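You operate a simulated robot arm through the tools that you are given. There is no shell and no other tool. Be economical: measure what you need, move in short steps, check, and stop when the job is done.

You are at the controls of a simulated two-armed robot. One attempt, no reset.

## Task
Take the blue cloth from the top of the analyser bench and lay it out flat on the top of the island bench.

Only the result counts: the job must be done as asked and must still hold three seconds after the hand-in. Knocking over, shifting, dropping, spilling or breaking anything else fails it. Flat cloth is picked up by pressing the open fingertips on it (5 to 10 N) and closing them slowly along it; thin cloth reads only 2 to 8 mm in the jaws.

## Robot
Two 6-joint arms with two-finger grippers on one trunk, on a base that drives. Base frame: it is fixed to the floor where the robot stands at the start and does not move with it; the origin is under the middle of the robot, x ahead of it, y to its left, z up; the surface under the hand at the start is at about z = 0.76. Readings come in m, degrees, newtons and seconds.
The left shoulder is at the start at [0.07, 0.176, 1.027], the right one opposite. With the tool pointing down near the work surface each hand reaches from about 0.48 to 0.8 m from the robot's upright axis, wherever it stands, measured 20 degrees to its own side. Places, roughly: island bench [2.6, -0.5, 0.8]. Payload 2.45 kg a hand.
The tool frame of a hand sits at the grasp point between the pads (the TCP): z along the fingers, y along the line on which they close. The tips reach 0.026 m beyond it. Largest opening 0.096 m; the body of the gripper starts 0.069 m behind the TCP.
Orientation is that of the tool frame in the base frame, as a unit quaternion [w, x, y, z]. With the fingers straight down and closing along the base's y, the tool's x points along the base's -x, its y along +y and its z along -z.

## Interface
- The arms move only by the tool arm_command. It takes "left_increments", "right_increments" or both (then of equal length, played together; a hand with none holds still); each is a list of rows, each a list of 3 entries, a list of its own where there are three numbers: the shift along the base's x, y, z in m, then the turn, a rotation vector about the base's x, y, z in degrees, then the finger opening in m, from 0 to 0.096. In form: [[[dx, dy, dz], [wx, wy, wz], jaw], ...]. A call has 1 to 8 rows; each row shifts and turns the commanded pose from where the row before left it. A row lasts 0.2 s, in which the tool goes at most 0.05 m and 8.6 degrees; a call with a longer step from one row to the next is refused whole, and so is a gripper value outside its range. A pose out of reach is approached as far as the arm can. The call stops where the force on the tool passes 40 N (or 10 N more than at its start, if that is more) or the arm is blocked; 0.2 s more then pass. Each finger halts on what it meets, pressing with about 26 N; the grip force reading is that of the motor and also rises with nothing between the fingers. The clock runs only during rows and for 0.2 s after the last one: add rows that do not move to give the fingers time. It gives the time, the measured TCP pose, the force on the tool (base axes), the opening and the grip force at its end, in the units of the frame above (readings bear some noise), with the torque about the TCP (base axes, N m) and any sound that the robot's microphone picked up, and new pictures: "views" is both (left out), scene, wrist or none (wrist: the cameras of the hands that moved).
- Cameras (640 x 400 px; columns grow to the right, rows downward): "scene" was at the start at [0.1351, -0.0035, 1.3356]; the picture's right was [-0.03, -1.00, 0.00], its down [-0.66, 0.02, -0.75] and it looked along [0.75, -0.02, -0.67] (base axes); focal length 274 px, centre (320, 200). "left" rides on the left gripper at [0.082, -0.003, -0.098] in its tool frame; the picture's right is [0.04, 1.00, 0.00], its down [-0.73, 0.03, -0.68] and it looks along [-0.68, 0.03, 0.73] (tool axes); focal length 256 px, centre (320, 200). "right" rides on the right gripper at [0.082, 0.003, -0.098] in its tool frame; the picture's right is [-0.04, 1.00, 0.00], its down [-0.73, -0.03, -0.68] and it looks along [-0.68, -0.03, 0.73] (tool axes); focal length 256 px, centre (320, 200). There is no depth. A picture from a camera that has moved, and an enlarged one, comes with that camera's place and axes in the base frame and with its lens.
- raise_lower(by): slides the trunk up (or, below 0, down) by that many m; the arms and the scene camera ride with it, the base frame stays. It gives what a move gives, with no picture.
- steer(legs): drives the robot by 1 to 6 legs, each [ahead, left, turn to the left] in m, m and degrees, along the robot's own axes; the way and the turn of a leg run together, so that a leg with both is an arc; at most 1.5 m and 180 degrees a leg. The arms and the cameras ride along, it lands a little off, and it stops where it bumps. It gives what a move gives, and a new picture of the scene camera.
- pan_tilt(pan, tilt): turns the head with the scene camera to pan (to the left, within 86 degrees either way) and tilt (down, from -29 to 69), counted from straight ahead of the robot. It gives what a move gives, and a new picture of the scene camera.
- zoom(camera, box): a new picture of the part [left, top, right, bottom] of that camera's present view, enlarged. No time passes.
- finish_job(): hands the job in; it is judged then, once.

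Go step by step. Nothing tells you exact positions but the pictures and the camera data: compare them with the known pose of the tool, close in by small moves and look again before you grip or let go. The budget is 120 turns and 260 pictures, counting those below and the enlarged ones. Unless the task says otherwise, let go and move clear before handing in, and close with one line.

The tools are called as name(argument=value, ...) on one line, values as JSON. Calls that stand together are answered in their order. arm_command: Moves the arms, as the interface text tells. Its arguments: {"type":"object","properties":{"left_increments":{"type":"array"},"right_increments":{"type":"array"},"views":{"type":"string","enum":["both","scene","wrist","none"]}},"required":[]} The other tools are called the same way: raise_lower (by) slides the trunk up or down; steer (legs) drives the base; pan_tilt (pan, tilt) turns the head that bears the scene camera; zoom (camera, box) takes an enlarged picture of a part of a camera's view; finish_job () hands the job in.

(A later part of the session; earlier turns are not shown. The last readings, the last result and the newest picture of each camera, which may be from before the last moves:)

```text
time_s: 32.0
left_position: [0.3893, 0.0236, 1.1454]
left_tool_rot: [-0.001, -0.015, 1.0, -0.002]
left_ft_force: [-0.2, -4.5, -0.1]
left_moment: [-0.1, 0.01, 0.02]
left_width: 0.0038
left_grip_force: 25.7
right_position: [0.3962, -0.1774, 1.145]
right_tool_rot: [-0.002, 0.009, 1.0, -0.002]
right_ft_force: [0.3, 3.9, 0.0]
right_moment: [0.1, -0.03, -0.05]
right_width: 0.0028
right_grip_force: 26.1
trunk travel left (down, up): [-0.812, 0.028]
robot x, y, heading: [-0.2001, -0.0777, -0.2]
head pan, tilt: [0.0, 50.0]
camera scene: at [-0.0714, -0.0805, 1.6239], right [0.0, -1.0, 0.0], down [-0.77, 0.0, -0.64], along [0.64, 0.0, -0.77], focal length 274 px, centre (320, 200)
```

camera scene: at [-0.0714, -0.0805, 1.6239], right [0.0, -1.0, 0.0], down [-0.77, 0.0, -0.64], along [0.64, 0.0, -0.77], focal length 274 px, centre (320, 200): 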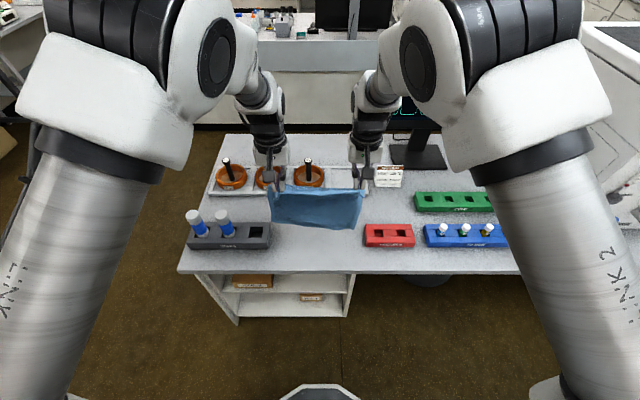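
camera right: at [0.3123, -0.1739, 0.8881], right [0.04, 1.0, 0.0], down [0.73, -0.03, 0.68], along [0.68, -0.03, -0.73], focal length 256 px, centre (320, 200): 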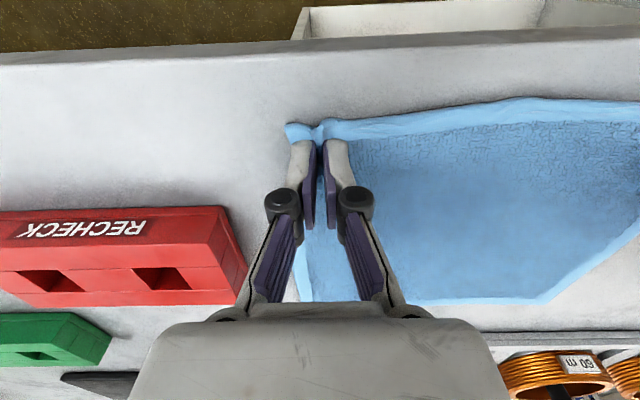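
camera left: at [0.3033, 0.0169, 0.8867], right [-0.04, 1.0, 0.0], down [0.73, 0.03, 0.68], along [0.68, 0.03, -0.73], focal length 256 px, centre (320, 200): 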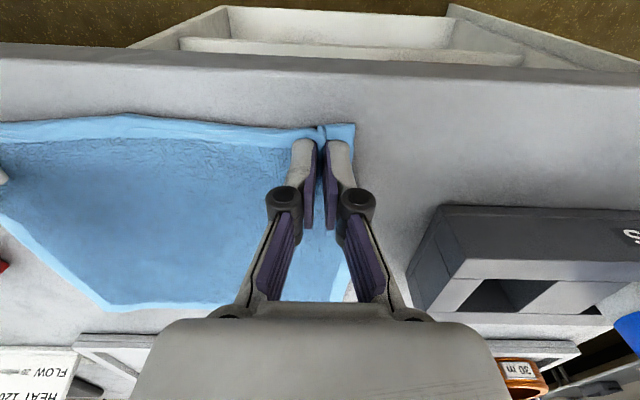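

The cloth hangs freely and clear of everything. I'll back away from the bench, then slide left to the open lane.

steer(legs=[[-0.35, 0, 0], [0, 1.3, 0]])

pan_tilt(pan=0, tilt=20)

```text
time_s: 40.4
left_position: [0.0325, 1.3258, 1.1455]
left_tool_rot: [-0.001, -0.018, 1.0, -0.001]
left_ft_force: [-0.1, -4.8, 0.0]
left_moment: [-0.12, 0.04, 0.02]
left_width: 0.0037
left_grip_force: 25.6
right_position: [0.0424, 1.1248, 1.1439]
right_tool_rot: [-0.001, 0.005, 1.0, -0.001]
right_ft_force: [0.5, 4.2, -0.4]
right_moment: [0.1, 0.0, -0.08]
right_width: 0.0026
right_grip_force: 25.6
trunk travel left (down, up): [-0.812, 0.028]
robot x, y, heading: [-0.5522, 1.2188, 0.2]
head pan, tilt: [0.0, 50.0]
camera scene: at [-0.4273, 1.2186, 1.6239], right [0.01, -1.0, 0.0], down [-0.77, -0.01, -0.64], along [0.64, 0.0, -0.77], focal length 274 px, centre (320, 200)
```

scene: 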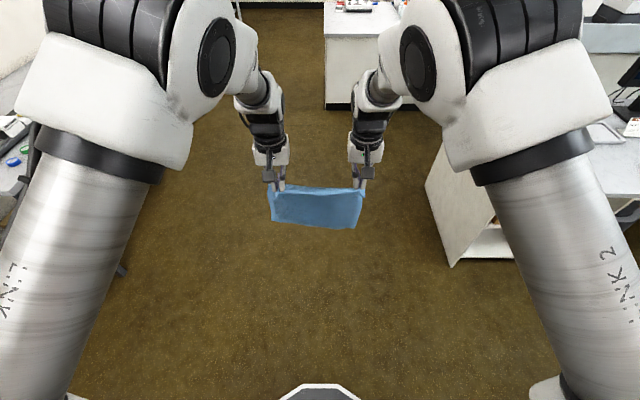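

```text
time_s: 41.3
left_position: [0.0322, 1.3279, 1.1448]
left_tool_rot: [-0.002, -0.02, 1.0, -0.003]
left_ft_force: [-0.8, -7.1, 1.5]
left_moment: [-0.16, 0.01, 0.02]
left_width: 0.0036
left_grip_force: 25.8
right_position: [0.044, 1.1258, 1.1449]
right_tool_rot: [-0.002, 0.008, 1.0, -0.001]
right_ft_force: [-0.2, 6.8, -0.1]
right_moment: [0.2, 0.02, -0.08]
right_width: 0.0025
right_grip_force: 25.6
trunk travel left (down, up): [-0.812, 0.028]
robot x, y, heading: [-0.5524, 1.2195, 0.5]
head pan, tilt: [0.0, 20.0]
camera scene: at [-0.4111, 1.2193, 1.6694], right [0.01, -1.0, 0.0], down [-0.34, 0.0, -0.94], along [0.94, 0.01, -0.34], focal length 274 px, centre (320, 200)
```

scene: 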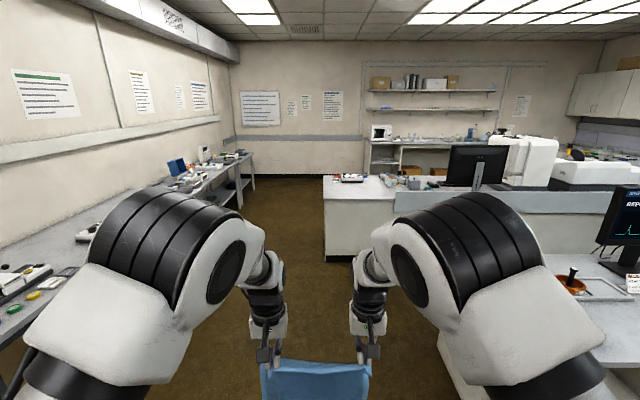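

The island's left end is ahead-right at y≈1.2 and it has objects on it. I'll drive closer for a better look at its top.

steer(legs=[[1.4, 0.05, 0]])

pan_tilt(pan=-30, tilt=25)

```text
time_s: 48.4
left_position: [1.4495, 1.3807, 1.1451]
left_tool_rot: [-0.002, -0.017, 1.0, -0.004]
left_ft_force: [0.1, -7.0, 0.5]
left_moment: [-0.2, -0.07, 0.03]
left_width: 0.0037
left_grip_force: 26.1
right_position: [1.4582, 1.1783, 1.146]
right_tool_rot: [-0.002, 0.011, 1.0, -0.001]
right_ft_force: [-0.7, 6.0, -0.6]
right_moment: [0.19, -0.01, -0.04]
right_width: 0.0027
right_grip_force: 26.2
trunk travel left (down, up): [-0.812, 0.028]
robot x, y, heading: [0.8563, 1.2751, -0.0]
head pan, tilt: [0.0, 20.0]
camera scene: at [1.0052, 1.2751, 1.6695], right [0.0, -1.0, 0.0], down [-0.34, 0.0, -0.94], along [0.94, 0.0, -0.34], focal length 274 px, centre (320, 200)
```

scene: 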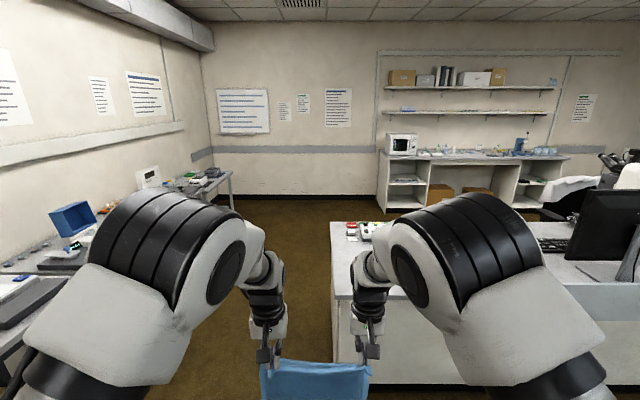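

```text
time_s: 49.3
left_position: [1.4512, 1.3824, 1.1452]
left_tool_rot: [-0.002, -0.018, 1.0, -0.005]
left_ft_force: [-0.5, -5.9, 0.4]
left_moment: [-0.13, 0.0, 0.02]
left_width: 0.0039
left_grip_force: 26.0
right_position: [1.4599, 1.1793, 1.1459]
right_tool_rot: [-0.001, 0.01, 1.0, -0.001]
right_ft_force: [-0.2, 7.5, 0.7]
right_moment: [0.22, 0.0, -0.06]
right_width: 0.0028
right_grip_force: 25.9
trunk travel left (down, up): [-0.812, 0.028]
robot x, y, heading: [0.8595, 1.2741, 0.1]
head pan, tilt: [-30.0, 25.0]
camera scene: at [0.9927, 1.2292, 1.6614], right [-0.5, -0.87, 0.0], down [-0.37, 0.21, -0.91], along [0.79, -0.45, -0.42], focal length 274 px, centre (320, 200)
```

scene: 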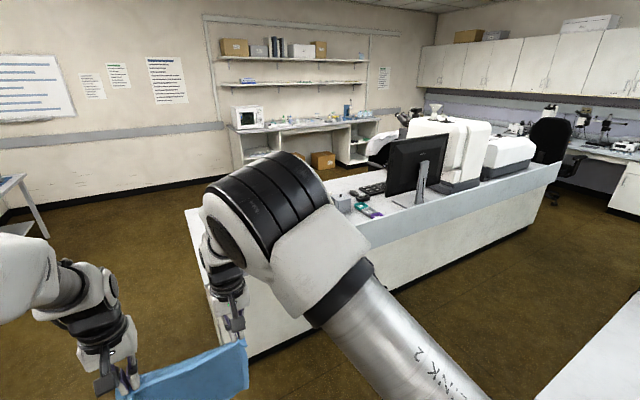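

A screen runs along this side of the island further right, while the left end's top is open but hidden behind my arm. I'll move left and turn toward the end to see the top.

steer(legs=[[0.45, 0.4, 0], [0, 0, -50]])

pan_tilt(pan=0, tilt=30)

```text
time_s: 55.0
left_position: [1.7704, 1.2997, 1.1455]
left_tool_rot: [-0.003, 0.405, 0.915, -0.004]
left_ft_force: [-4.9, -5.1, 0.7]
left_moment: [-0.1, 0.12, 0.14]
left_width: 0.0037
left_grip_force: 26.0
right_position: [1.6216, 1.1617, 1.1456]
right_tool_rot: [-0.001, 0.429, 0.903, 0.001]
right_ft_force: [5.0, 4.6, 0.6]
right_moment: [0.08, -0.13, -0.05]
right_width: 0.0023
right_grip_force: 26.1
trunk travel left (down, up): [-0.812, 0.028]
robot x, y, heading: [1.3133, 1.6791, -49.7]
head pan, tilt: [-30.0, 25.0]
camera scene: at [1.3595, 1.5511, 1.6614], right [-0.98, -0.18, 0.0], down [-0.08, 0.42, -0.91], along [0.16, -0.89, -0.42], focal length 274 px, centre (320, 200)
```

scene: 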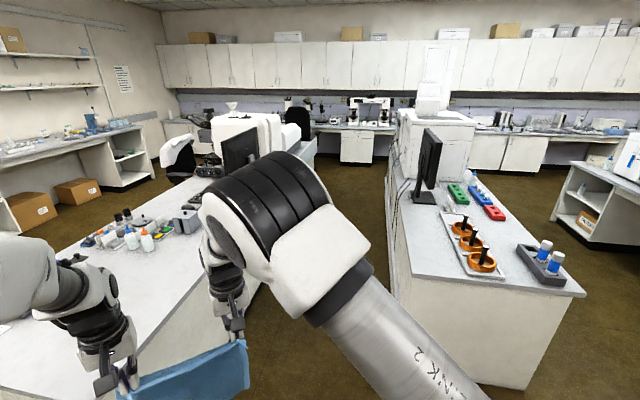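

```text
time_s: 55.9
left_position: [1.7705, 1.3014, 1.146]
left_tool_rot: [-0.004, 0.404, 0.915, -0.004]
left_ft_force: [-5.1, -5.6, 0.2]
left_moment: [-0.11, 0.17, 0.12]
left_width: 0.0038
left_grip_force: 25.8
right_position: [1.6208, 1.1616, 1.1455]
right_tool_rot: [-0.002, 0.432, 0.902, 0.0]
right_ft_force: [6.2, 4.1, -0.1]
right_moment: [0.12, -0.19, -0.07]
right_width: 0.0026
right_grip_force: 25.9
trunk travel left (down, up): [-0.812, 0.028]
robot x, y, heading: [1.3073, 1.6803, -49.4]
head pan, tilt: [0.0, 30.0]
camera scene: at [1.401, 1.5724, 1.6534], right [-0.76, -0.65, 0.0], down [-0.32, 0.38, -0.87], along [0.56, -0.66, -0.5], focal length 274 px, centre (320, 200)
```

scene: 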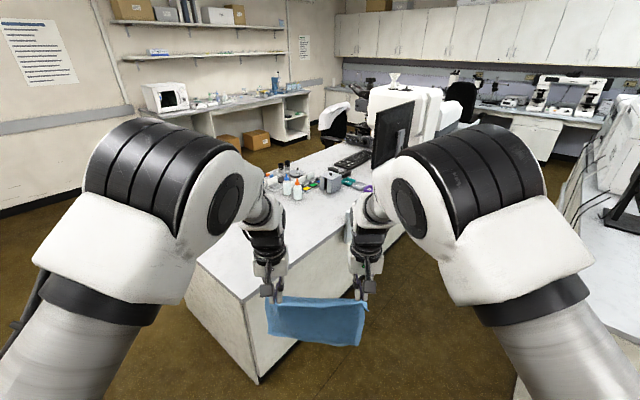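

The island's end top near the aisle corner (roughly x 2.1–2.55, y 0.6–1.2) is clear. I'll come at it from the end: turn to face −y, back off, slide across, then look again.

steer(legs=[[0, 0, -40.6], [-0.28, 0, 0], [0, 1.05, 0]])

pan_tilt(pan=0, tilt=45)

```text
time_s: 64.7
left_position: [2.4565, 1.3691, 1.1456]
left_tool_rot: [-0.003, 0.693, 0.721, -0.001]
left_ft_force: [-6.5, 0.3, -0.1]
left_moment: [0.01, 0.19, 0.11]
left_width: 0.0036
left_grip_force: 26.2
right_position: [2.253, 1.3595, 1.1453]
right_tool_rot: [-0.001, 0.713, 0.701, 0.002]
right_ft_force: [6.9, 0.9, 0.0]
right_moment: [-0.01, -0.23, -0.03]
right_width: 0.0022
right_grip_force: 26.2
trunk travel left (down, up): [-0.812, 0.028]
robot x, y, heading: [2.3526, 1.9576, -89.8]
head pan, tilt: [0.0, 30.0]
camera scene: at [2.3519, 1.8153, 1.6534], right [-1.0, 0.0, 0.0], down [0.0, 0.5, -0.87], along [0.0, -0.87, -0.5], focal length 274 px, centre (320, 200)
```

scene: 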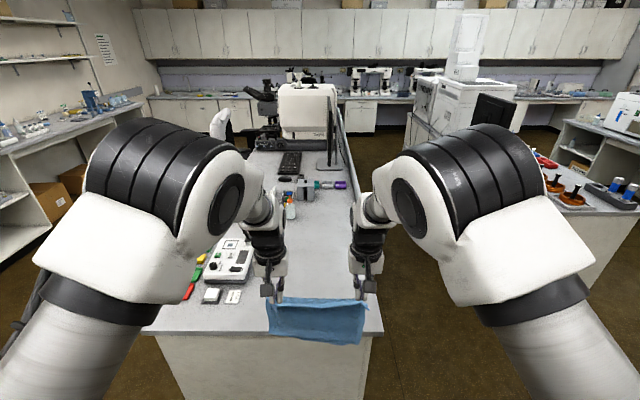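

```text
time_s: 65.5
left_position: [2.4581, 1.3683, 1.1448]
left_tool_rot: [-0.005, 0.693, 0.721, -0.002]
left_ft_force: [-7.7, -1.3, -0.1]
left_moment: [0.02, 0.24, 0.08]
left_width: 0.0036
left_grip_force: 25.7
right_position: [2.254, 1.359, 1.1459]
right_tool_rot: [-0.002, 0.715, 0.699, 0.001]
right_ft_force: [6.9, 1.4, 0.1]
right_moment: [0.0, -0.16, 0.01]
right_width: 0.0023
right_grip_force: 26.5
trunk travel left (down, up): [-0.812, 0.028]
robot x, y, heading: [2.3494, 1.9558, -89.9]
head pan, tilt: [0.0, 45.0]
camera scene: at [2.353, 1.8244, 1.6308], right [-1.0, 0.0, 0.0], down [0.0, 0.71, -0.71], along [0.0, -0.71, -0.71], focal length 274 px, centre (320, 200)
```

scene: 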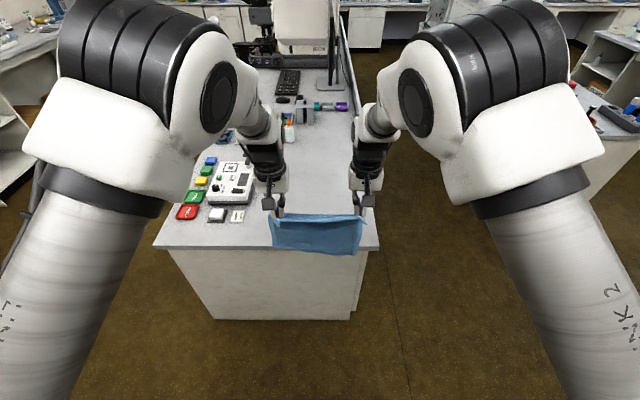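

The island top spans x 2.14–2.96 with its near end at y≈1.23. The area x<2.64, y 0.6–1.23 is empty, and the control pad and its buttons sit beyond x≈2.66. I'll drive in so the cloth hangs over y≈0.95, then lower it there.

steer(legs=[[0.4, 0, 0]])

pan_tilt(pan=0, tilt=55)

```text
time_s: 68.0
left_position: [2.4582, 0.9697, 1.1469]
left_tool_rot: [-0.004, 0.694, 0.72, -0.002]
left_ft_force: [-6.3, -0.5, -0.2]
left_moment: [-0.02, 0.21, 0.11]
left_width: 0.0035
left_grip_force: 26.3
right_position: [2.2541, 0.9603, 1.1453]
right_tool_rot: [-0.002, 0.714, 0.7, 0.002]
right_ft_force: [6.2, 0.1, -0.7]
right_moment: [0.01, -0.17, -0.03]
right_width: 0.0022
right_grip_force: 26.3
trunk travel left (down, up): [-0.812, 0.028]
robot x, y, heading: [2.3521, 1.5585, -89.8]
head pan, tilt: [0.0, 45.0]
camera scene: at [2.3534, 1.4256, 1.631], right [-1.0, 0.0, 0.0], down [0.0, 0.71, -0.71], along [0.0, -0.71, -0.71], focal length 274 px, centre (320, 200)
```

scene: 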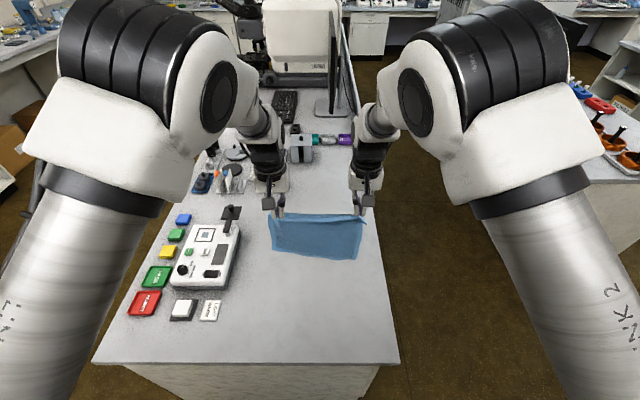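

```text
time_s: 68.7
left_position: [2.4564, 0.9671, 1.1459]
left_tool_rot: [-0.005, 0.694, 0.72, -0.003]
left_ft_force: [-6.6, -0.5, -0.4]
left_moment: [-0.01, 0.19, 0.1]
left_width: 0.0035
left_grip_force: 25.7
right_position: [2.2536, 0.9588, 1.1438]
right_tool_rot: [-0.002, 0.715, 0.699, 0.002]
right_ft_force: [6.5, 0.4, -0.8]
right_moment: [0.02, -0.19, 0.0]
right_width: 0.0022
right_grip_force: 26.3
trunk travel left (down, up): [-0.812, 0.028]
robot x, y, heading: [2.3495, 1.5555, -89.7]
head pan, tilt: [0.0, 55.0]
camera scene: at [2.3534, 1.4325, 1.6174], right [-1.0, 0.0, 0.0], down [0.0, 0.82, -0.57], along [0.0, -0.57, -0.82], focal length 274 px, centre (320, 200)
```

scene: 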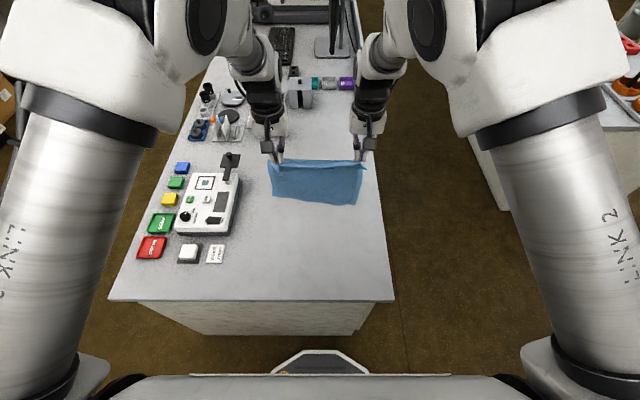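

The cloth hangs above the clear area with its bottom edge at z≈0.91. I'll lower the trunk 0.09 m and look for the bottom edge touching.

raise_lower(by=-0.09)

zoom(camera="scene", box=[220, 120, 420, 260])

zoom(camera="left", box=[0, 0, 640, 400])

```text
time_s: 70.0
left_position: [2.4571, 0.9686, 1.0547]
left_tool_rot: [-0.005, 0.694, 0.72, -0.002]
left_ft_force: [-6.9, 0.3, -0.4]
left_moment: [0.01, 0.21, 0.12]
left_width: 0.0033
left_grip_force: 26.1
right_position: [2.2539, 0.9593, 1.0555]
right_tool_rot: [-0.002, 0.715, 0.699, 0.002]
right_ft_force: [6.4, 0.6, -0.3]
right_moment: [0.03, -0.16, -0.04]
right_width: 0.0023
right_grip_force: 26.2
trunk travel left (down, up): [-0.722, 0.118]
robot x, y, heading: [2.3553, 1.5592, -90.2]
head pan, tilt: [0.0, 55.0]
```

```text
2.86 times, centred on (320, 190) of scene
camera zoom: at [2.3534, 1.4331, 1.5274], right [-1.0, 0.0, 0.0], down [0.0, 0.82, -0.57], along [0.0, -0.57, -0.82], focal length 783 px, centre (320, 229)
```

zoom: 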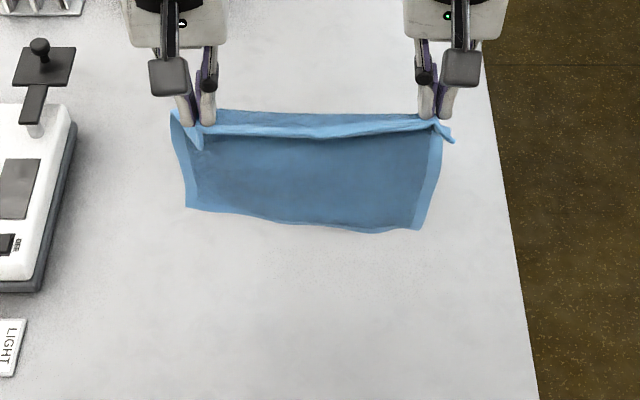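

```text
1.00 times, centred on (320, 200) of left (not enlarged: the box is as wide or as high as the picture)
camera zoom: at [2.4521, 1.0483, 1.1536], right [1.0, 0.08, -0.01], down [0.06, -0.73, 0.68], along [0.05, -0.67, -0.74], focal length 256 px, centre (320, 200)
```

zoom: 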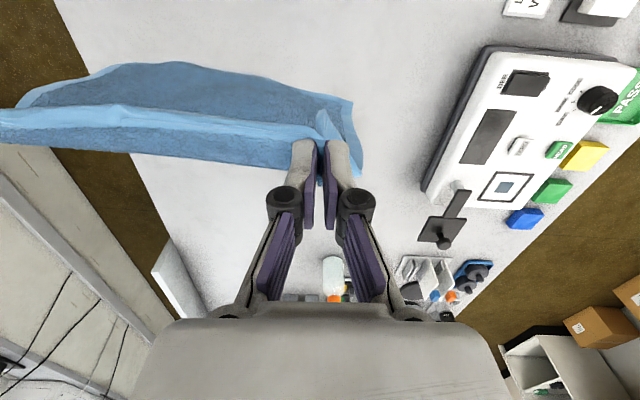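

The bottom edge is now just above the bench (z≈0.82) and leans slightly away from me, which is the direction I want. I'll start laying in small steps: lower, back up, repeat.

raise_lower(by=-0.035)

zoom(camera="left", box=[0, 0, 640, 400])

zoom(camera="scene", box=[220, 120, 420, 260])

```text
time_s: 70.8
left_position: [2.4573, 0.9684, 1.0209]
left_tool_rot: [-0.005, 0.694, 0.72, -0.002]
left_ft_force: [-6.7, -0.8, 0.7]
left_moment: [-0.03, 0.25, 0.11]
left_width: 0.0035
left_grip_force: 26.3
right_position: [2.2541, 0.96, 1.0202]
right_tool_rot: [-0.002, 0.715, 0.699, 0.001]
right_ft_force: [7.4, 0.8, -0.3]
right_moment: [-0.01, -0.19, 0.0]
right_width: 0.0024
right_grip_force: 26.4
trunk travel left (down, up): [-0.687, 0.153]
robot x, y, heading: [2.3521, 1.5582, -90.0]
head pan, tilt: [0.0, 55.0]
```

```text
1.00 times, centred on (320, 200) of left (not enlarged: the box is as wide or as high as the picture)
camera zoom: at [2.4521, 1.0488, 1.1187], right [1.0, 0.08, -0.01], down [0.06, -0.73, 0.68], along [0.05, -0.67, -0.74], focal length 256 px, centre (320, 200)
```

zoom: 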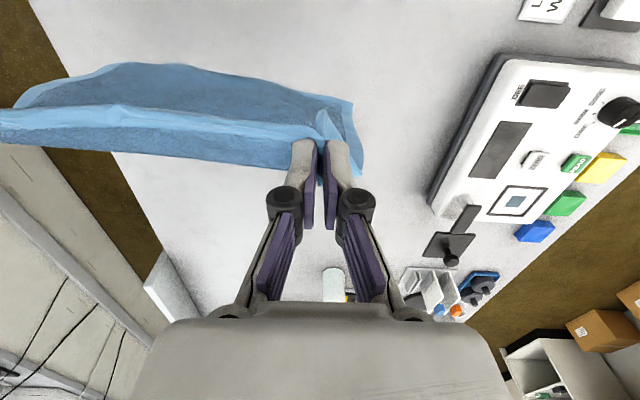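

```text
2.86 times, centred on (320, 190) of scene
camera zoom: at [2.3534, 1.4338, 1.4924], right [-1.0, 0.0, 0.0], down [0.0, 0.82, -0.57], along [0.0, -0.57, -0.82], focal length 783 px, centre (320, 229)
```

zoom: 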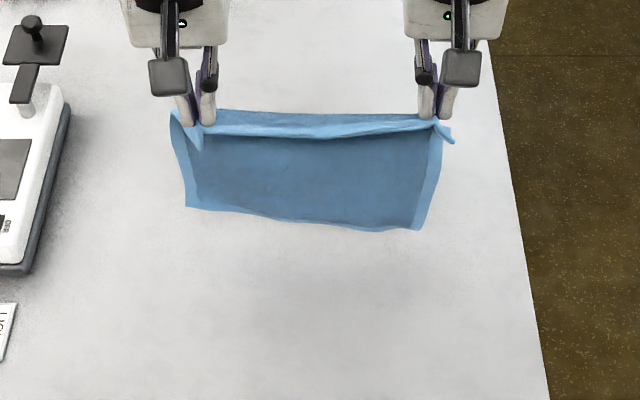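

It hasn't touched yet: the shape is unchanged. I'll lower a little more.

raise_lower(by=-0.03)

zoom(camera="scene", box=[220, 120, 420, 260])

```text
time_s: 71.5
left_position: [2.4583, 0.9691, 0.9904]
left_tool_rot: [-0.005, 0.694, 0.72, -0.002]
left_ft_force: [-6.0, 0.8, 0.1]
left_moment: [0.02, 0.23, 0.12]
left_width: 0.0035
left_grip_force: 25.7
right_position: [2.2525, 0.9587, 0.9908]
right_tool_rot: [-0.001, 0.715, 0.699, 0.002]
right_ft_force: [5.8, 0.7, 0.1]
right_moment: [-0.01, -0.15, -0.05]
right_width: 0.0025
right_grip_force: 26.2
trunk travel left (down, up): [-0.657, 0.183]
robot x, y, heading: [2.3507, 1.5538, -90.0]
head pan, tilt: [0.0, 55.0]
```

```text
2.86 times, centred on (320, 190) of scene
camera zoom: at [2.3534, 1.4337, 1.4624], right [-1.0, 0.0, 0.0], down [0.0, 0.82, -0.57], along [0.0, -0.57, -0.82], focal length 783 px, centre (320, 229)
```

zoom: 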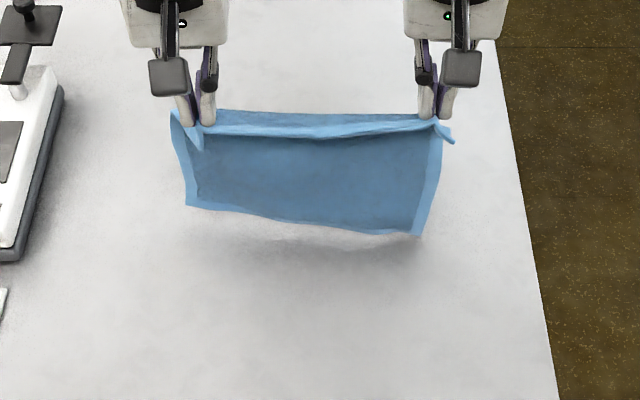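

A contact shadow is now showing just beneath the edge. Another small step down.

raise_lower(by=-0.025)

zoom(camera="scene", box=[220, 120, 420, 260])

zoom(camera="left", box=[0, 0, 640, 400])

```text
time_s: 72.2
left_position: [2.4571, 0.9689, 0.9656]
left_tool_rot: [-0.004, 0.694, 0.72, -0.002]
left_ft_force: [-6.4, -0.2, 0.3]
left_moment: [0.01, 0.21, 0.06]
left_width: 0.0033
left_grip_force: 25.7
right_position: [2.2539, 0.9597, 0.9648]
right_tool_rot: [-0.001, 0.716, 0.699, 0.001]
right_ft_force: [5.4, 0.5, -1.1]
right_moment: [-0.02, -0.19, -0.02]
right_width: 0.0026
right_grip_force: 26.1
trunk travel left (down, up): [-0.632, 0.208]
robot x, y, heading: [2.3485, 1.5555, -89.6]
head pan, tilt: [0.0, 55.0]
```

```text
2.86 times, centred on (320, 190) of scene
camera zoom: at [2.3534, 1.4337, 1.4374], right [-1.0, 0.0, 0.0], down [0.0, 0.82, -0.57], along [0.0, -0.57, -0.82], focal length 783 px, centre (320, 229)
```

zoom: 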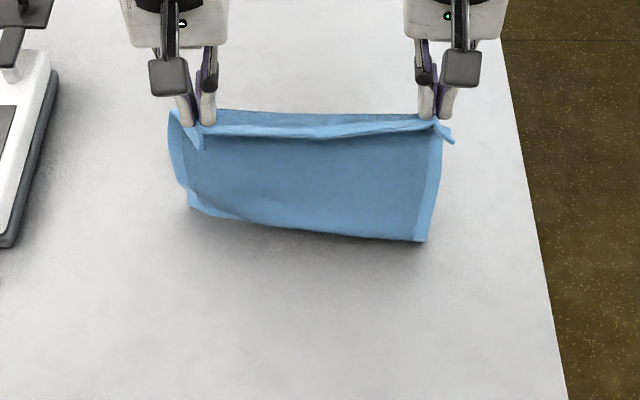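

```text
1.00 times, centred on (320, 200) of left (not enlarged: the box is as wide or as high as the picture)
camera zoom: at [2.4521, 1.0487, 1.0637], right [1.0, 0.08, -0.01], down [0.06, -0.73, 0.68], along [0.05, -0.67, -0.74], focal length 256 px, centre (320, 200)
```

zoom: 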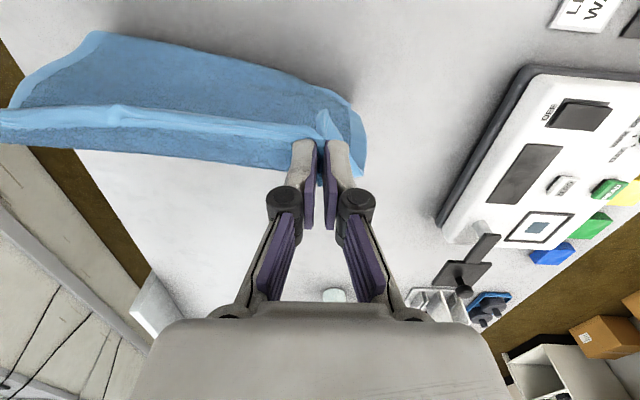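

The bottom edge is touching now and starting to bulge toward me, so I'll back up to make it trail away.

steer(legs=[[-0.06, 0, 0]])

zoom(camera="scene", box=[220, 120, 420, 260])

zoom(camera="left", box=[0, 0, 640, 400])

```text
time_s: 73.2
left_position: [2.4575, 1.0269, 0.9649]
left_tool_rot: [-0.005, 0.694, 0.72, -0.001]
left_ft_force: [-6.9, -0.3, 0.5]
left_moment: [-0.03, 0.21, 0.1]
left_width: 0.0033
left_grip_force: 26.4
right_position: [2.2534, 1.0196, 0.9653]
right_tool_rot: [-0.003, 0.715, 0.699, 0.002]
right_ft_force: [6.4, 0.1, -0.1]
right_moment: [-0.02, -0.17, -0.04]
right_width: 0.0024
right_grip_force: 26.0
trunk travel left (down, up): [-0.632, 0.208]
robot x, y, heading: [2.3506, 1.6159, -89.8]
head pan, tilt: [0.0, 55.0]
camera scene: at [2.3533, 1.4916, 1.4372], right [-1.0, 0.0, 0.0], down [0.0, 0.82, -0.57], along [0.0, -0.57, -0.82], focal length 274 px, centre (320, 200)
```

scene: 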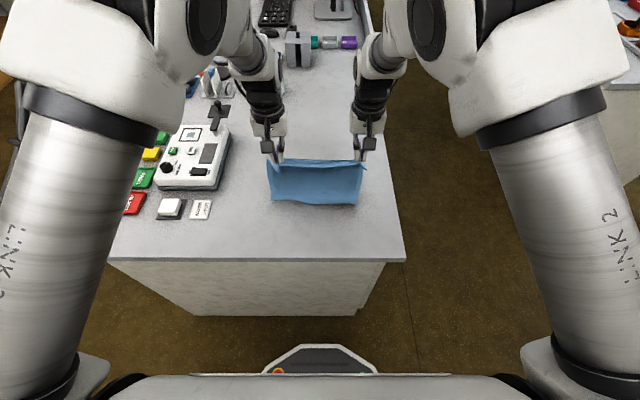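

```text
2.86 times, centred on (320, 190) of scene
camera zoom: at [2.3533, 1.4916, 1.4372], right [-1.0, 0.0, 0.0], down [0.0, 0.82, -0.57], along [0.0, -0.57, -0.82], focal length 783 px, centre (320, 229)
```

zoom: 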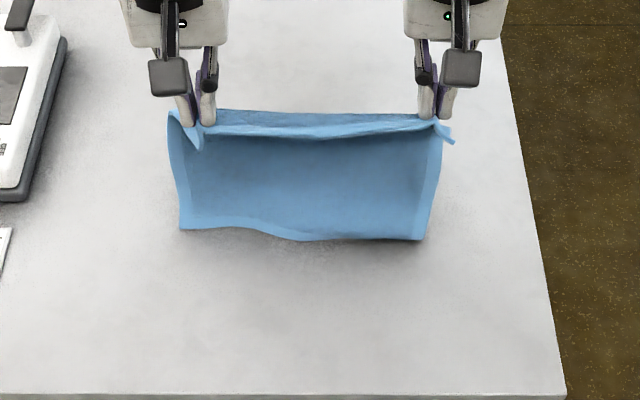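

```text
1.00 times, centred on (320, 200) of left (not enlarged: the box is as wide or as high as the picture)
camera zoom: at [2.452, 1.1071, 1.0629], right [1.0, 0.08, -0.01], down [0.06, -0.73, 0.68], along [0.04, -0.67, -0.74], focal length 256 px, centre (320, 200)
```

zoom: 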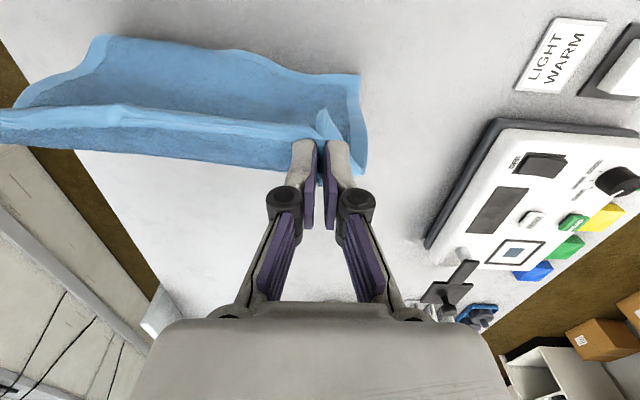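

The light bottom edge just drags along and keeps curving toward me. I'll use that: lay the cloth with the free edge nearest me and the hands moving away. First I'll back up another 0.10 m, then lower while moving forward.

steer(legs=[[-0.1, 0, 0]])

raise_lower(by=-0.03)

zoom(camera="scene", box=[220, 120, 420, 260])

```text
time_s: 74.3
left_position: [2.4583, 1.1273, 0.9654]
left_tool_rot: [-0.005, 0.694, 0.72, -0.002]
left_ft_force: [-6.0, -0.2, 0.2]
left_moment: [-0.01, 0.19, 0.09]
left_width: 0.0034
left_grip_force: 26.0
right_position: [2.2544, 1.1181, 0.9656]
right_tool_rot: [-0.002, 0.715, 0.699, 0.001]
right_ft_force: [6.3, 0.8, -0.2]
right_moment: [-0.03, -0.17, -0.03]
right_width: 0.0025
right_grip_force: 26.1
trunk travel left (down, up): [-0.632, 0.208]
robot x, y, heading: [2.3524, 1.7163, -90.1]
head pan, tilt: [0.0, 55.0]
camera scene: at [2.3531, 1.5928, 1.4374], right [-1.0, 0.0, 0.0], down [0.0, 0.82, -0.57], along [0.0, -0.57, -0.82], focal length 274 px, centre (320, 200)
```

scene: 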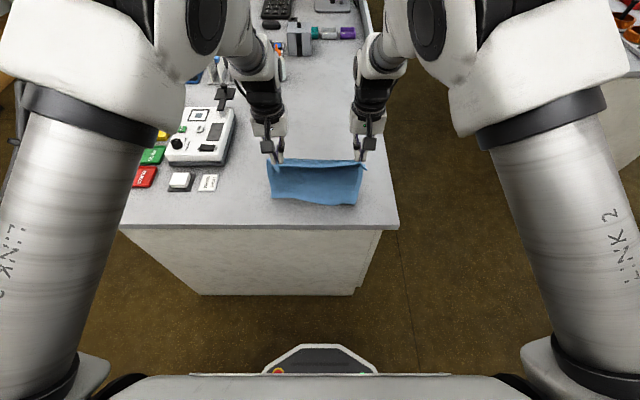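

```text
time_s: 75.1
left_position: [2.4572, 1.1268, 0.9363]
left_tool_rot: [-0.004, 0.694, 0.72, -0.003]
left_ft_force: [-6.8, 0.2, -0.1]
left_moment: [0.03, 0.24, 0.05]
left_width: 0.0034
left_grip_force: 25.9
right_position: [2.2541, 1.1188, 0.9359]
right_tool_rot: [0.0, 0.715, 0.699, 0.001]
right_ft_force: [7.2, 0.4, -0.2]
right_moment: [-0.02, -0.2, -0.04]
right_width: 0.0023
right_grip_force: 26.0
trunk travel left (down, up): [-0.602, 0.238]
robot x, y, heading: [2.3537, 1.7137, -89.9]
head pan, tilt: [0.0, 55.0]
```

```text
2.86 times, centred on (320, 190) of scene
camera zoom: at [2.3531, 1.5932, 1.4075], right [-1.0, 0.0, 0.0], down [0.0, 0.82, -0.57], along [0.0, -0.57, -0.82], focal length 783 px, centre (320, 229)
```

zoom: 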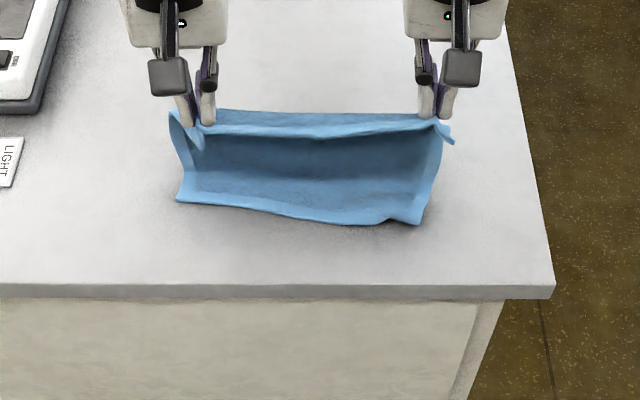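

The cloth is now bent into an L, with its free edge nearest me. I'll go forward and down in steps.

steer(legs=[[0.05, 0, 0]])

raise_lower(by=-0.04)

zoom(camera="scene", box=[220, 120, 420, 260])

zoom(camera="right", box=[0, 0, 640, 400])

```text
time_s: 76.0
left_position: [2.458, 1.0778, 0.9361]
left_tool_rot: [-0.005, 0.694, 0.72, -0.002]
left_ft_force: [-6.4, -0.4, -0.5]
left_moment: [0.01, 0.24, 0.08]
left_width: 0.0032
left_grip_force: 26.1
right_position: [2.2536, 1.0683, 0.9365]
right_tool_rot: [-0.001, 0.715, 0.699, 0.001]
right_ft_force: [6.8, 1.3, -0.1]
right_moment: [0.0, -0.19, -0.02]
right_width: 0.0022
right_grip_force: 25.7
trunk travel left (down, up): [-0.602, 0.238]
robot x, y, heading: [2.3505, 1.6655, -89.7]
head pan, tilt: [0.0, 55.0]
camera scene: at [2.3532, 1.5437, 1.4076], right [-1.0, 0.0, 0.0], down [0.0, 0.82, -0.57], along [0.0, -0.57, -0.82], focal length 274 px, centre (320, 200)
```

scene: 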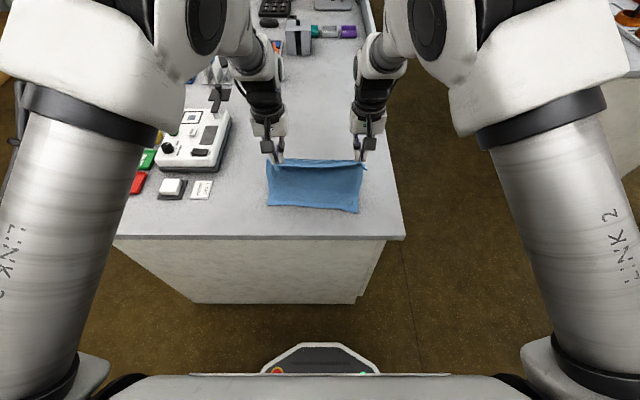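

```text
time_s: 76.8
left_position: [2.4576, 1.0775, 0.8965]
left_tool_rot: [-0.004, 0.694, 0.72, -0.002]
left_ft_force: [-7.6, 0.4, -0.3]
left_moment: [-0.04, 0.21, 0.12]
left_width: 0.0033
left_grip_force: 25.6
right_position: [2.2542, 1.0697, 0.8955]
right_tool_rot: [0.0, 0.715, 0.699, 0.002]
right_ft_force: [6.6, -0.6, -0.5]
right_moment: [0.0, -0.18, -0.05]
right_width: 0.0025
right_grip_force: 25.8
trunk travel left (down, up): [-0.562, 0.278]
robot x, y, heading: [2.3507, 1.6643, -90.0]
head pan, tilt: [0.0, 55.0]
```

```text
2.86 times, centred on (320, 190) of scene
camera zoom: at [2.3532, 1.5438, 1.3675], right [-1.0, 0.0, 0.0], down [0.0, 0.82, -0.57], along [0.0, -0.57, -0.82], focal length 783 px, centre (320, 229)
```

zoom: 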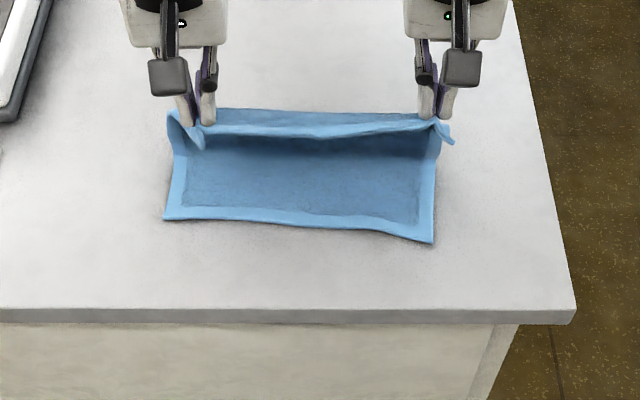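

```text
1.00 times, centred on (320, 200) of right (not enlarged: the box is as wide or as high as the picture)
camera zoom: at [2.259, 1.1508, 0.995], right [1.0, -0.06, 0.0], down [-0.05, -0.73, 0.68], along [-0.04, -0.68, -0.74], focal length 256 px, centre (320, 200)
```

zoom: 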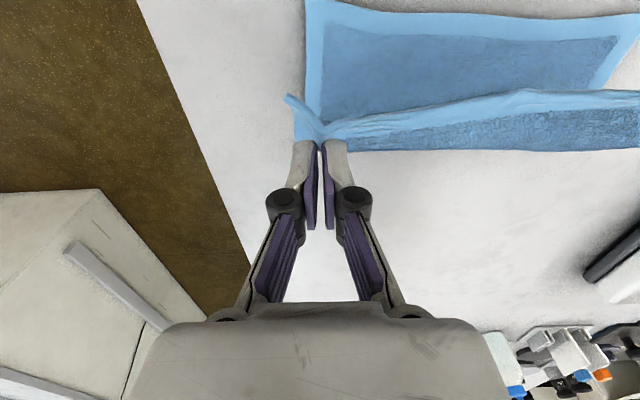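

That works well: the lower half is lying flat. I'll keep stepping forward and down.

steer(legs=[[0.05, 0, 0]])

raise_lower(by=-0.04)

zoom(camera="scene", box=[220, 120, 420, 260])

zoom(camera="right", box=[0, 0, 640, 400])

```text
time_s: 77.8
left_position: [2.4572, 1.0278, 0.8959]
left_tool_rot: [-0.005, 0.695, 0.719, -0.002]
left_ft_force: [-6.8, -0.1, -0.1]
left_moment: [0.01, 0.21, 0.1]
left_width: 0.0033
left_grip_force: 26.1
right_position: [2.2528, 1.0189, 0.8948]
right_tool_rot: [-0.001, 0.715, 0.699, 0.002]
right_ft_force: [7.1, -0.4, -0.3]
right_moment: [0.01, -0.22, -0.01]
right_width: 0.0021
right_grip_force: 25.9
trunk travel left (down, up): [-0.562, 0.278]
robot x, y, heading: [2.3499, 1.6177, -89.5]
head pan, tilt: [0.0, 55.0]
camera scene: at [2.3532, 1.4928, 1.3674], right [-1.0, 0.0, 0.0], down [0.0, 0.82, -0.57], along [0.0, -0.57, -0.82], focal length 274 px, centre (320, 200)
```

scene: 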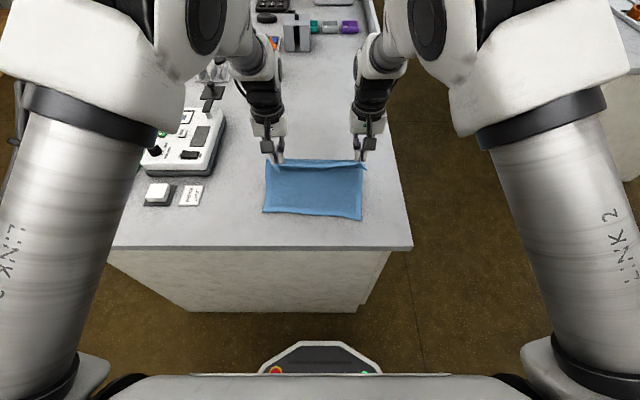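

```text
time_s: 78.6
left_position: [2.457, 1.0288, 0.856]
left_tool_rot: [-0.005, 0.694, 0.72, -0.002]
left_ft_force: [-6.2, 0.6, 0.1]
left_moment: [0.0, 0.23, 0.11]
left_width: 0.0034
left_grip_force: 26.0
right_position: [2.2527, 1.0199, 0.8553]
right_tool_rot: [0.0, 0.716, 0.698, 0.002]
right_ft_force: [6.3, 0.3, -0.5]
right_moment: [-0.06, -0.2, -0.04]
right_width: 0.0025
right_grip_force: 25.8
trunk travel left (down, up): [-0.522, 0.318]
robot x, y, heading: [2.3514, 1.6173, -89.9]
head pan, tilt: [0.0, 55.0]
```

```text
2.86 times, centred on (320, 190) of scene
camera zoom: at [2.3532, 1.4945, 1.3275], right [-1.0, 0.0, 0.0], down [0.0, 0.82, -0.57], along [0.0, -0.57, -0.82], focal length 783 px, centre (320, 229)
```

zoom: 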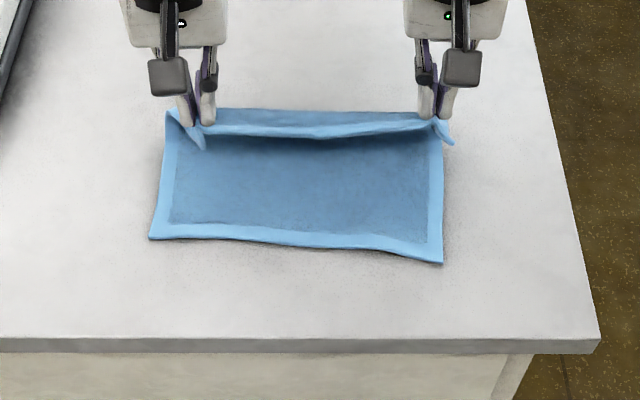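

```text
1.00 times, centred on (320, 200) of right (not enlarged: the box is as wide or as high as the picture)
camera zoom: at [2.2587, 1.1015, 0.9551], right [1.0, -0.06, 0.0], down [-0.05, -0.73, 0.68], along [-0.04, -0.68, -0.74], focal length 256 px, centre (320, 200)
```

zoom: 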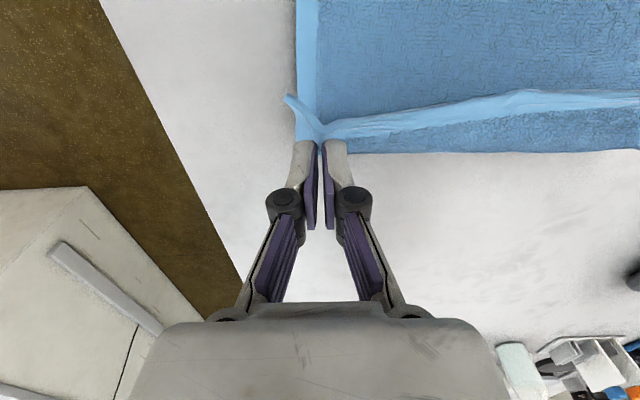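

The lay looks neat, but because the body doubles back under the fingertips, the gripped hem would end up folded over. I'll lift again, let it hang leaning away as it did at first, and lay it by moving the arms diagonally down and back so it trails away from me.

raise_lower(by=0.16)

steer(legs=[[0.08, 0, 0]])

zoom(camera="left", box=[0, 0, 640, 400])

zoom(camera="right", box=[0, 0, 640, 400])

```text
time_s: 80.4
left_position: [2.4577, 1.0275, 1.0147]
left_tool_rot: [-0.006, 0.694, 0.72, -0.003]
left_ft_force: [-6.6, -0.4, -0.8]
left_moment: [0.02, 0.22, 0.09]
left_width: 0.0035
left_grip_force: 26.4
right_position: [2.253, 1.0201, 1.0146]
right_tool_rot: [-0.001, 0.715, 0.699, 0.001]
right_ft_force: [7.7, 0.0, 0.5]
right_moment: [0.02, -0.18, 0.02]
right_width: 0.0024
right_grip_force: 26.3
trunk travel left (down, up): [-0.682, 0.158]
robot x, y, heading: [2.3491, 1.6175, -90.0]
head pan, tilt: [0.0, 55.0]
```

```text
time_s: 81.5
left_position: [2.4571, 0.9479, 1.0158]
left_tool_rot: [-0.005, 0.695, 0.719, -0.003]
left_ft_force: [-6.6, -0.8, -0.5]
left_moment: [-0.01, 0.23, 0.1]
left_width: 0.0035
left_grip_force: 26.2
right_position: [2.2543, 0.9408, 1.0164]
right_tool_rot: [-0.001, 0.715, 0.699, 0.001]
right_ft_force: [6.3, 0.2, -0.5]
right_moment: [-0.01, -0.2, -0.02]
right_width: 0.0026
right_grip_force: 25.7
trunk travel left (down, up): [-0.682, 0.158]
robot x, y, heading: [2.3533, 1.536, -90.1]
head pan, tilt: [0.0, 55.0]
camera scene: at [2.3533, 1.4138, 1.4875], right [-1.0, 0.0, 0.0], down [0.0, 0.82, -0.57], along [0.0, -0.57, -0.82], focal length 274 px, centre (320, 200)
```

scene: 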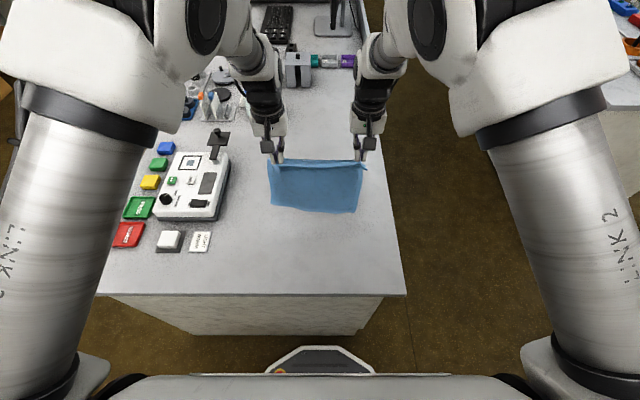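

```text
1.00 times, centred on (320, 200) of left (not enlarged: the box is as wide or as high as the picture)
camera zoom: at [2.4521, 1.0287, 1.1139], right [1.0, 0.08, -0.01], down [0.06, -0.73, 0.68], along [0.04, -0.67, -0.74], focal length 256 px, centre (320, 200)
```

zoom: 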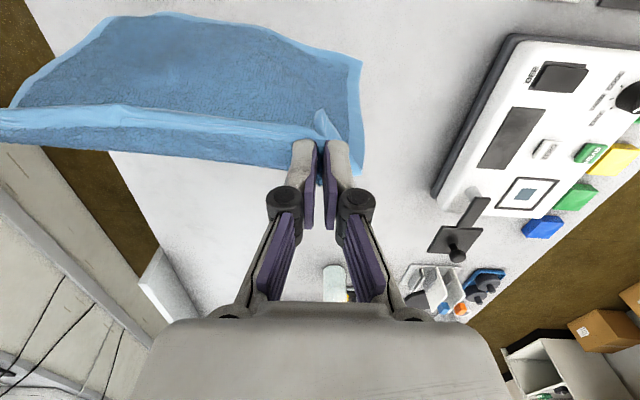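

```text
1.00 times, centred on (320, 200) of right (not enlarged: the box is as wide or as high as the picture)
camera zoom: at [2.259, 1.021, 1.115], right [1.0, -0.06, 0.0], down [-0.05, -0.74, 0.68], along [-0.04, -0.67, -0.74], focal length 256 px, centre (320, 200)
```

zoom: 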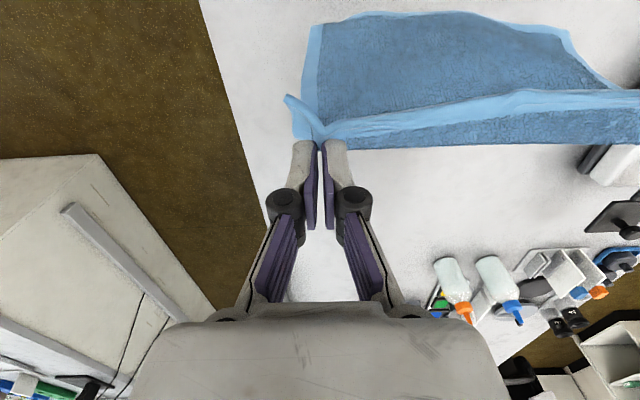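

The edge still curves toward me from the forward drag. I'll lift it free, let it settle, bring it down to just above the bench, and then make the diagonal down-and-back move with both arms.

raise_lower(by=0.05)

raise_lower(by=-0.06)

zoom(camera="left", box=[0, 0, 640, 400])

arm_command(left_increments=[[[0, 0.02, -0.006], [0, 0, 0], 0.0], [[0, 0.02, -0.012], [0, 0, 0], 0.0], [[0, 0.015, -0.012], [0, 0, 0], 0.0], [[0, 0.015, -0.012], [0, 0, 0], 0.0], [[0, 0.012, -0.012], [0, 0, 0], 0.0]], right_increments=[[[0, 0.02, -0.006], [0, 0, 0], 0.0], [[0, 0.02, -0.012], [0, 0, 0], 0.0], [[0, 0.015, -0.012], [0, 0, 0], 0.0], [[0, 0.015, -0.012], [0, 0, 0], 0.0], [[0, 0.012, -0.012], [0, 0, 0], 0.0]], views="both")

```text
time_s: 82.4
left_position: [2.4584, 0.9487, 1.0652]
left_tool_rot: [-0.005, 0.694, 0.72, -0.002]
left_ft_force: [-6.5, -0.2, 0.4]
left_moment: [0.0, 0.22, 0.09]
left_width: 0.0035
left_grip_force: 26.3
right_position: [2.2533, 0.938, 1.0643]
right_tool_rot: [-0.002, 0.716, 0.698, 0.002]
right_ft_force: [6.5, 0.4, 0.2]
right_moment: [-0.02, -0.18, -0.05]
right_width: 0.0023
right_grip_force: 26.4
trunk travel left (down, up): [-0.732, 0.108]
robot x, y, heading: [2.3524, 1.5381, -89.9]
head pan, tilt: [0.0, 55.0]
```

```text
time_s: 83.4
left_position: [2.4569, 0.9484, 1.0054]
left_tool_rot: [-0.005, 0.694, 0.72, -0.003]
left_ft_force: [-6.3, -0.6, 0.4]
left_moment: [0.02, 0.23, 0.09]
left_width: 0.0036
left_grip_force: 26.1
right_position: [2.2541, 0.9384, 1.0052]
right_tool_rot: [-0.001, 0.715, 0.699, 0.002]
right_ft_force: [6.9, 0.0, 0.1]
right_moment: [-0.04, -0.2, -0.02]
right_width: 0.0024
right_grip_force: 26.2
trunk travel left (down, up): [-0.672, 0.168]
robot x, y, heading: [2.3517, 1.5393, -90.0]
head pan, tilt: [0.0, 55.0]
```

```text
1.00 times, centred on (320, 200) of left (not enlarged: the box is as wide or as high as the picture)
camera zoom: at [2.4521, 1.0282, 1.1037], right [1.0, 0.08, -0.01], down [0.06, -0.73, 0.68], along [0.04, -0.67, -0.74], focal length 256 px, centre (320, 200)
```

zoom: 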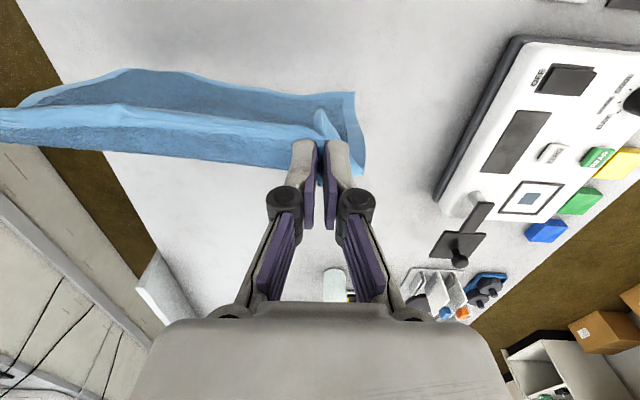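

```text
time_s: 84.6
left_position: [2.4806, 1.018, 0.9533]
left_tool_rot: [-0.024, 0.677, 0.735, -0.016]
left_ft_force: [0.6, 0.7, 0.9]
left_moment: [-0.03, -0.01, 0.01]
left_width: 0.0022
left_grip_force: 23.8
left hand out of reach, approached as far as the arm can: row 3, 4, 5
right_position: [2.228, 1.0091, 0.9521]
right_tool_rot: [0.01, 0.73, 0.683, 0.02]
right_ft_force: [0.5, -0.8, 0.0]
right_moment: [-0.01, 0.0, 0.01]
right_width: 0.0
right_grip_force: 25.9
right hand out of reach, approached as far as the arm can: row 3, 4, 5
trunk travel left (down, up): [-0.672, 0.168]
robot x, y, heading: [2.3532, 1.5366, -90.0]
head pan, tilt: [0.0, 55.0]
camera scene: at [2.3534, 1.4131, 1.4774], right [-1.0, 0.0, 0.0], down [0.0, 0.82, -0.57], along [0.0, -0.57, -0.82], focal length 274 px, centre (320, 200)
camera right: at [2.2326, 1.0889, 1.0522], right [0.99, -0.1, 0.04], down [-0.11, -0.74, 0.66], along [-0.04, -0.67, -0.75], focal length 256 px, centre (320, 200)
camera left: at [2.4766, 1.0977, 1.0527], right [0.99, 0.12, -0.06], down [0.13, -0.74, 0.67], along [0.04, -0.67, -0.74], focal length 256 px, centre (320, 200)
```

scene: 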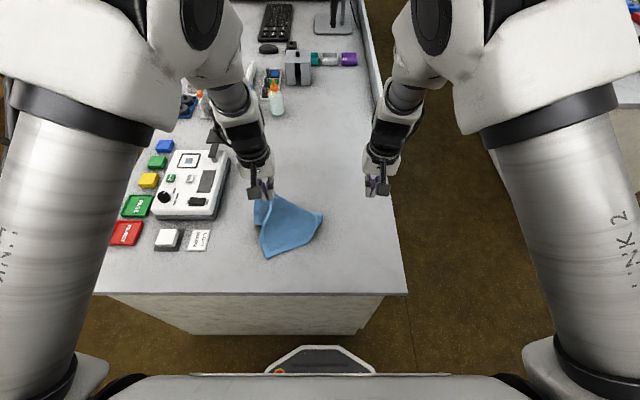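
right: 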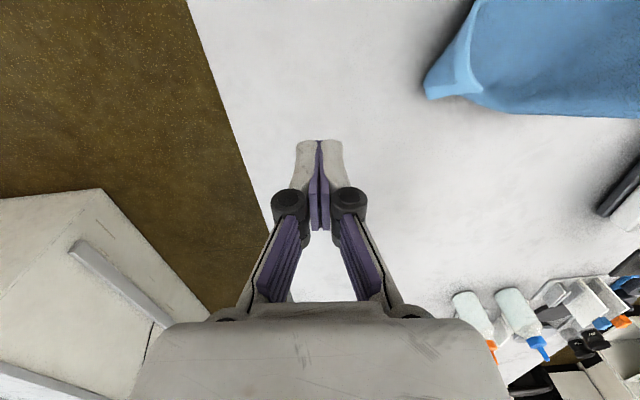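
left: 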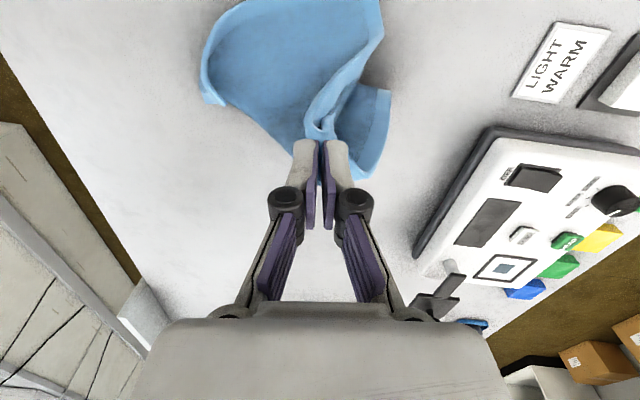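

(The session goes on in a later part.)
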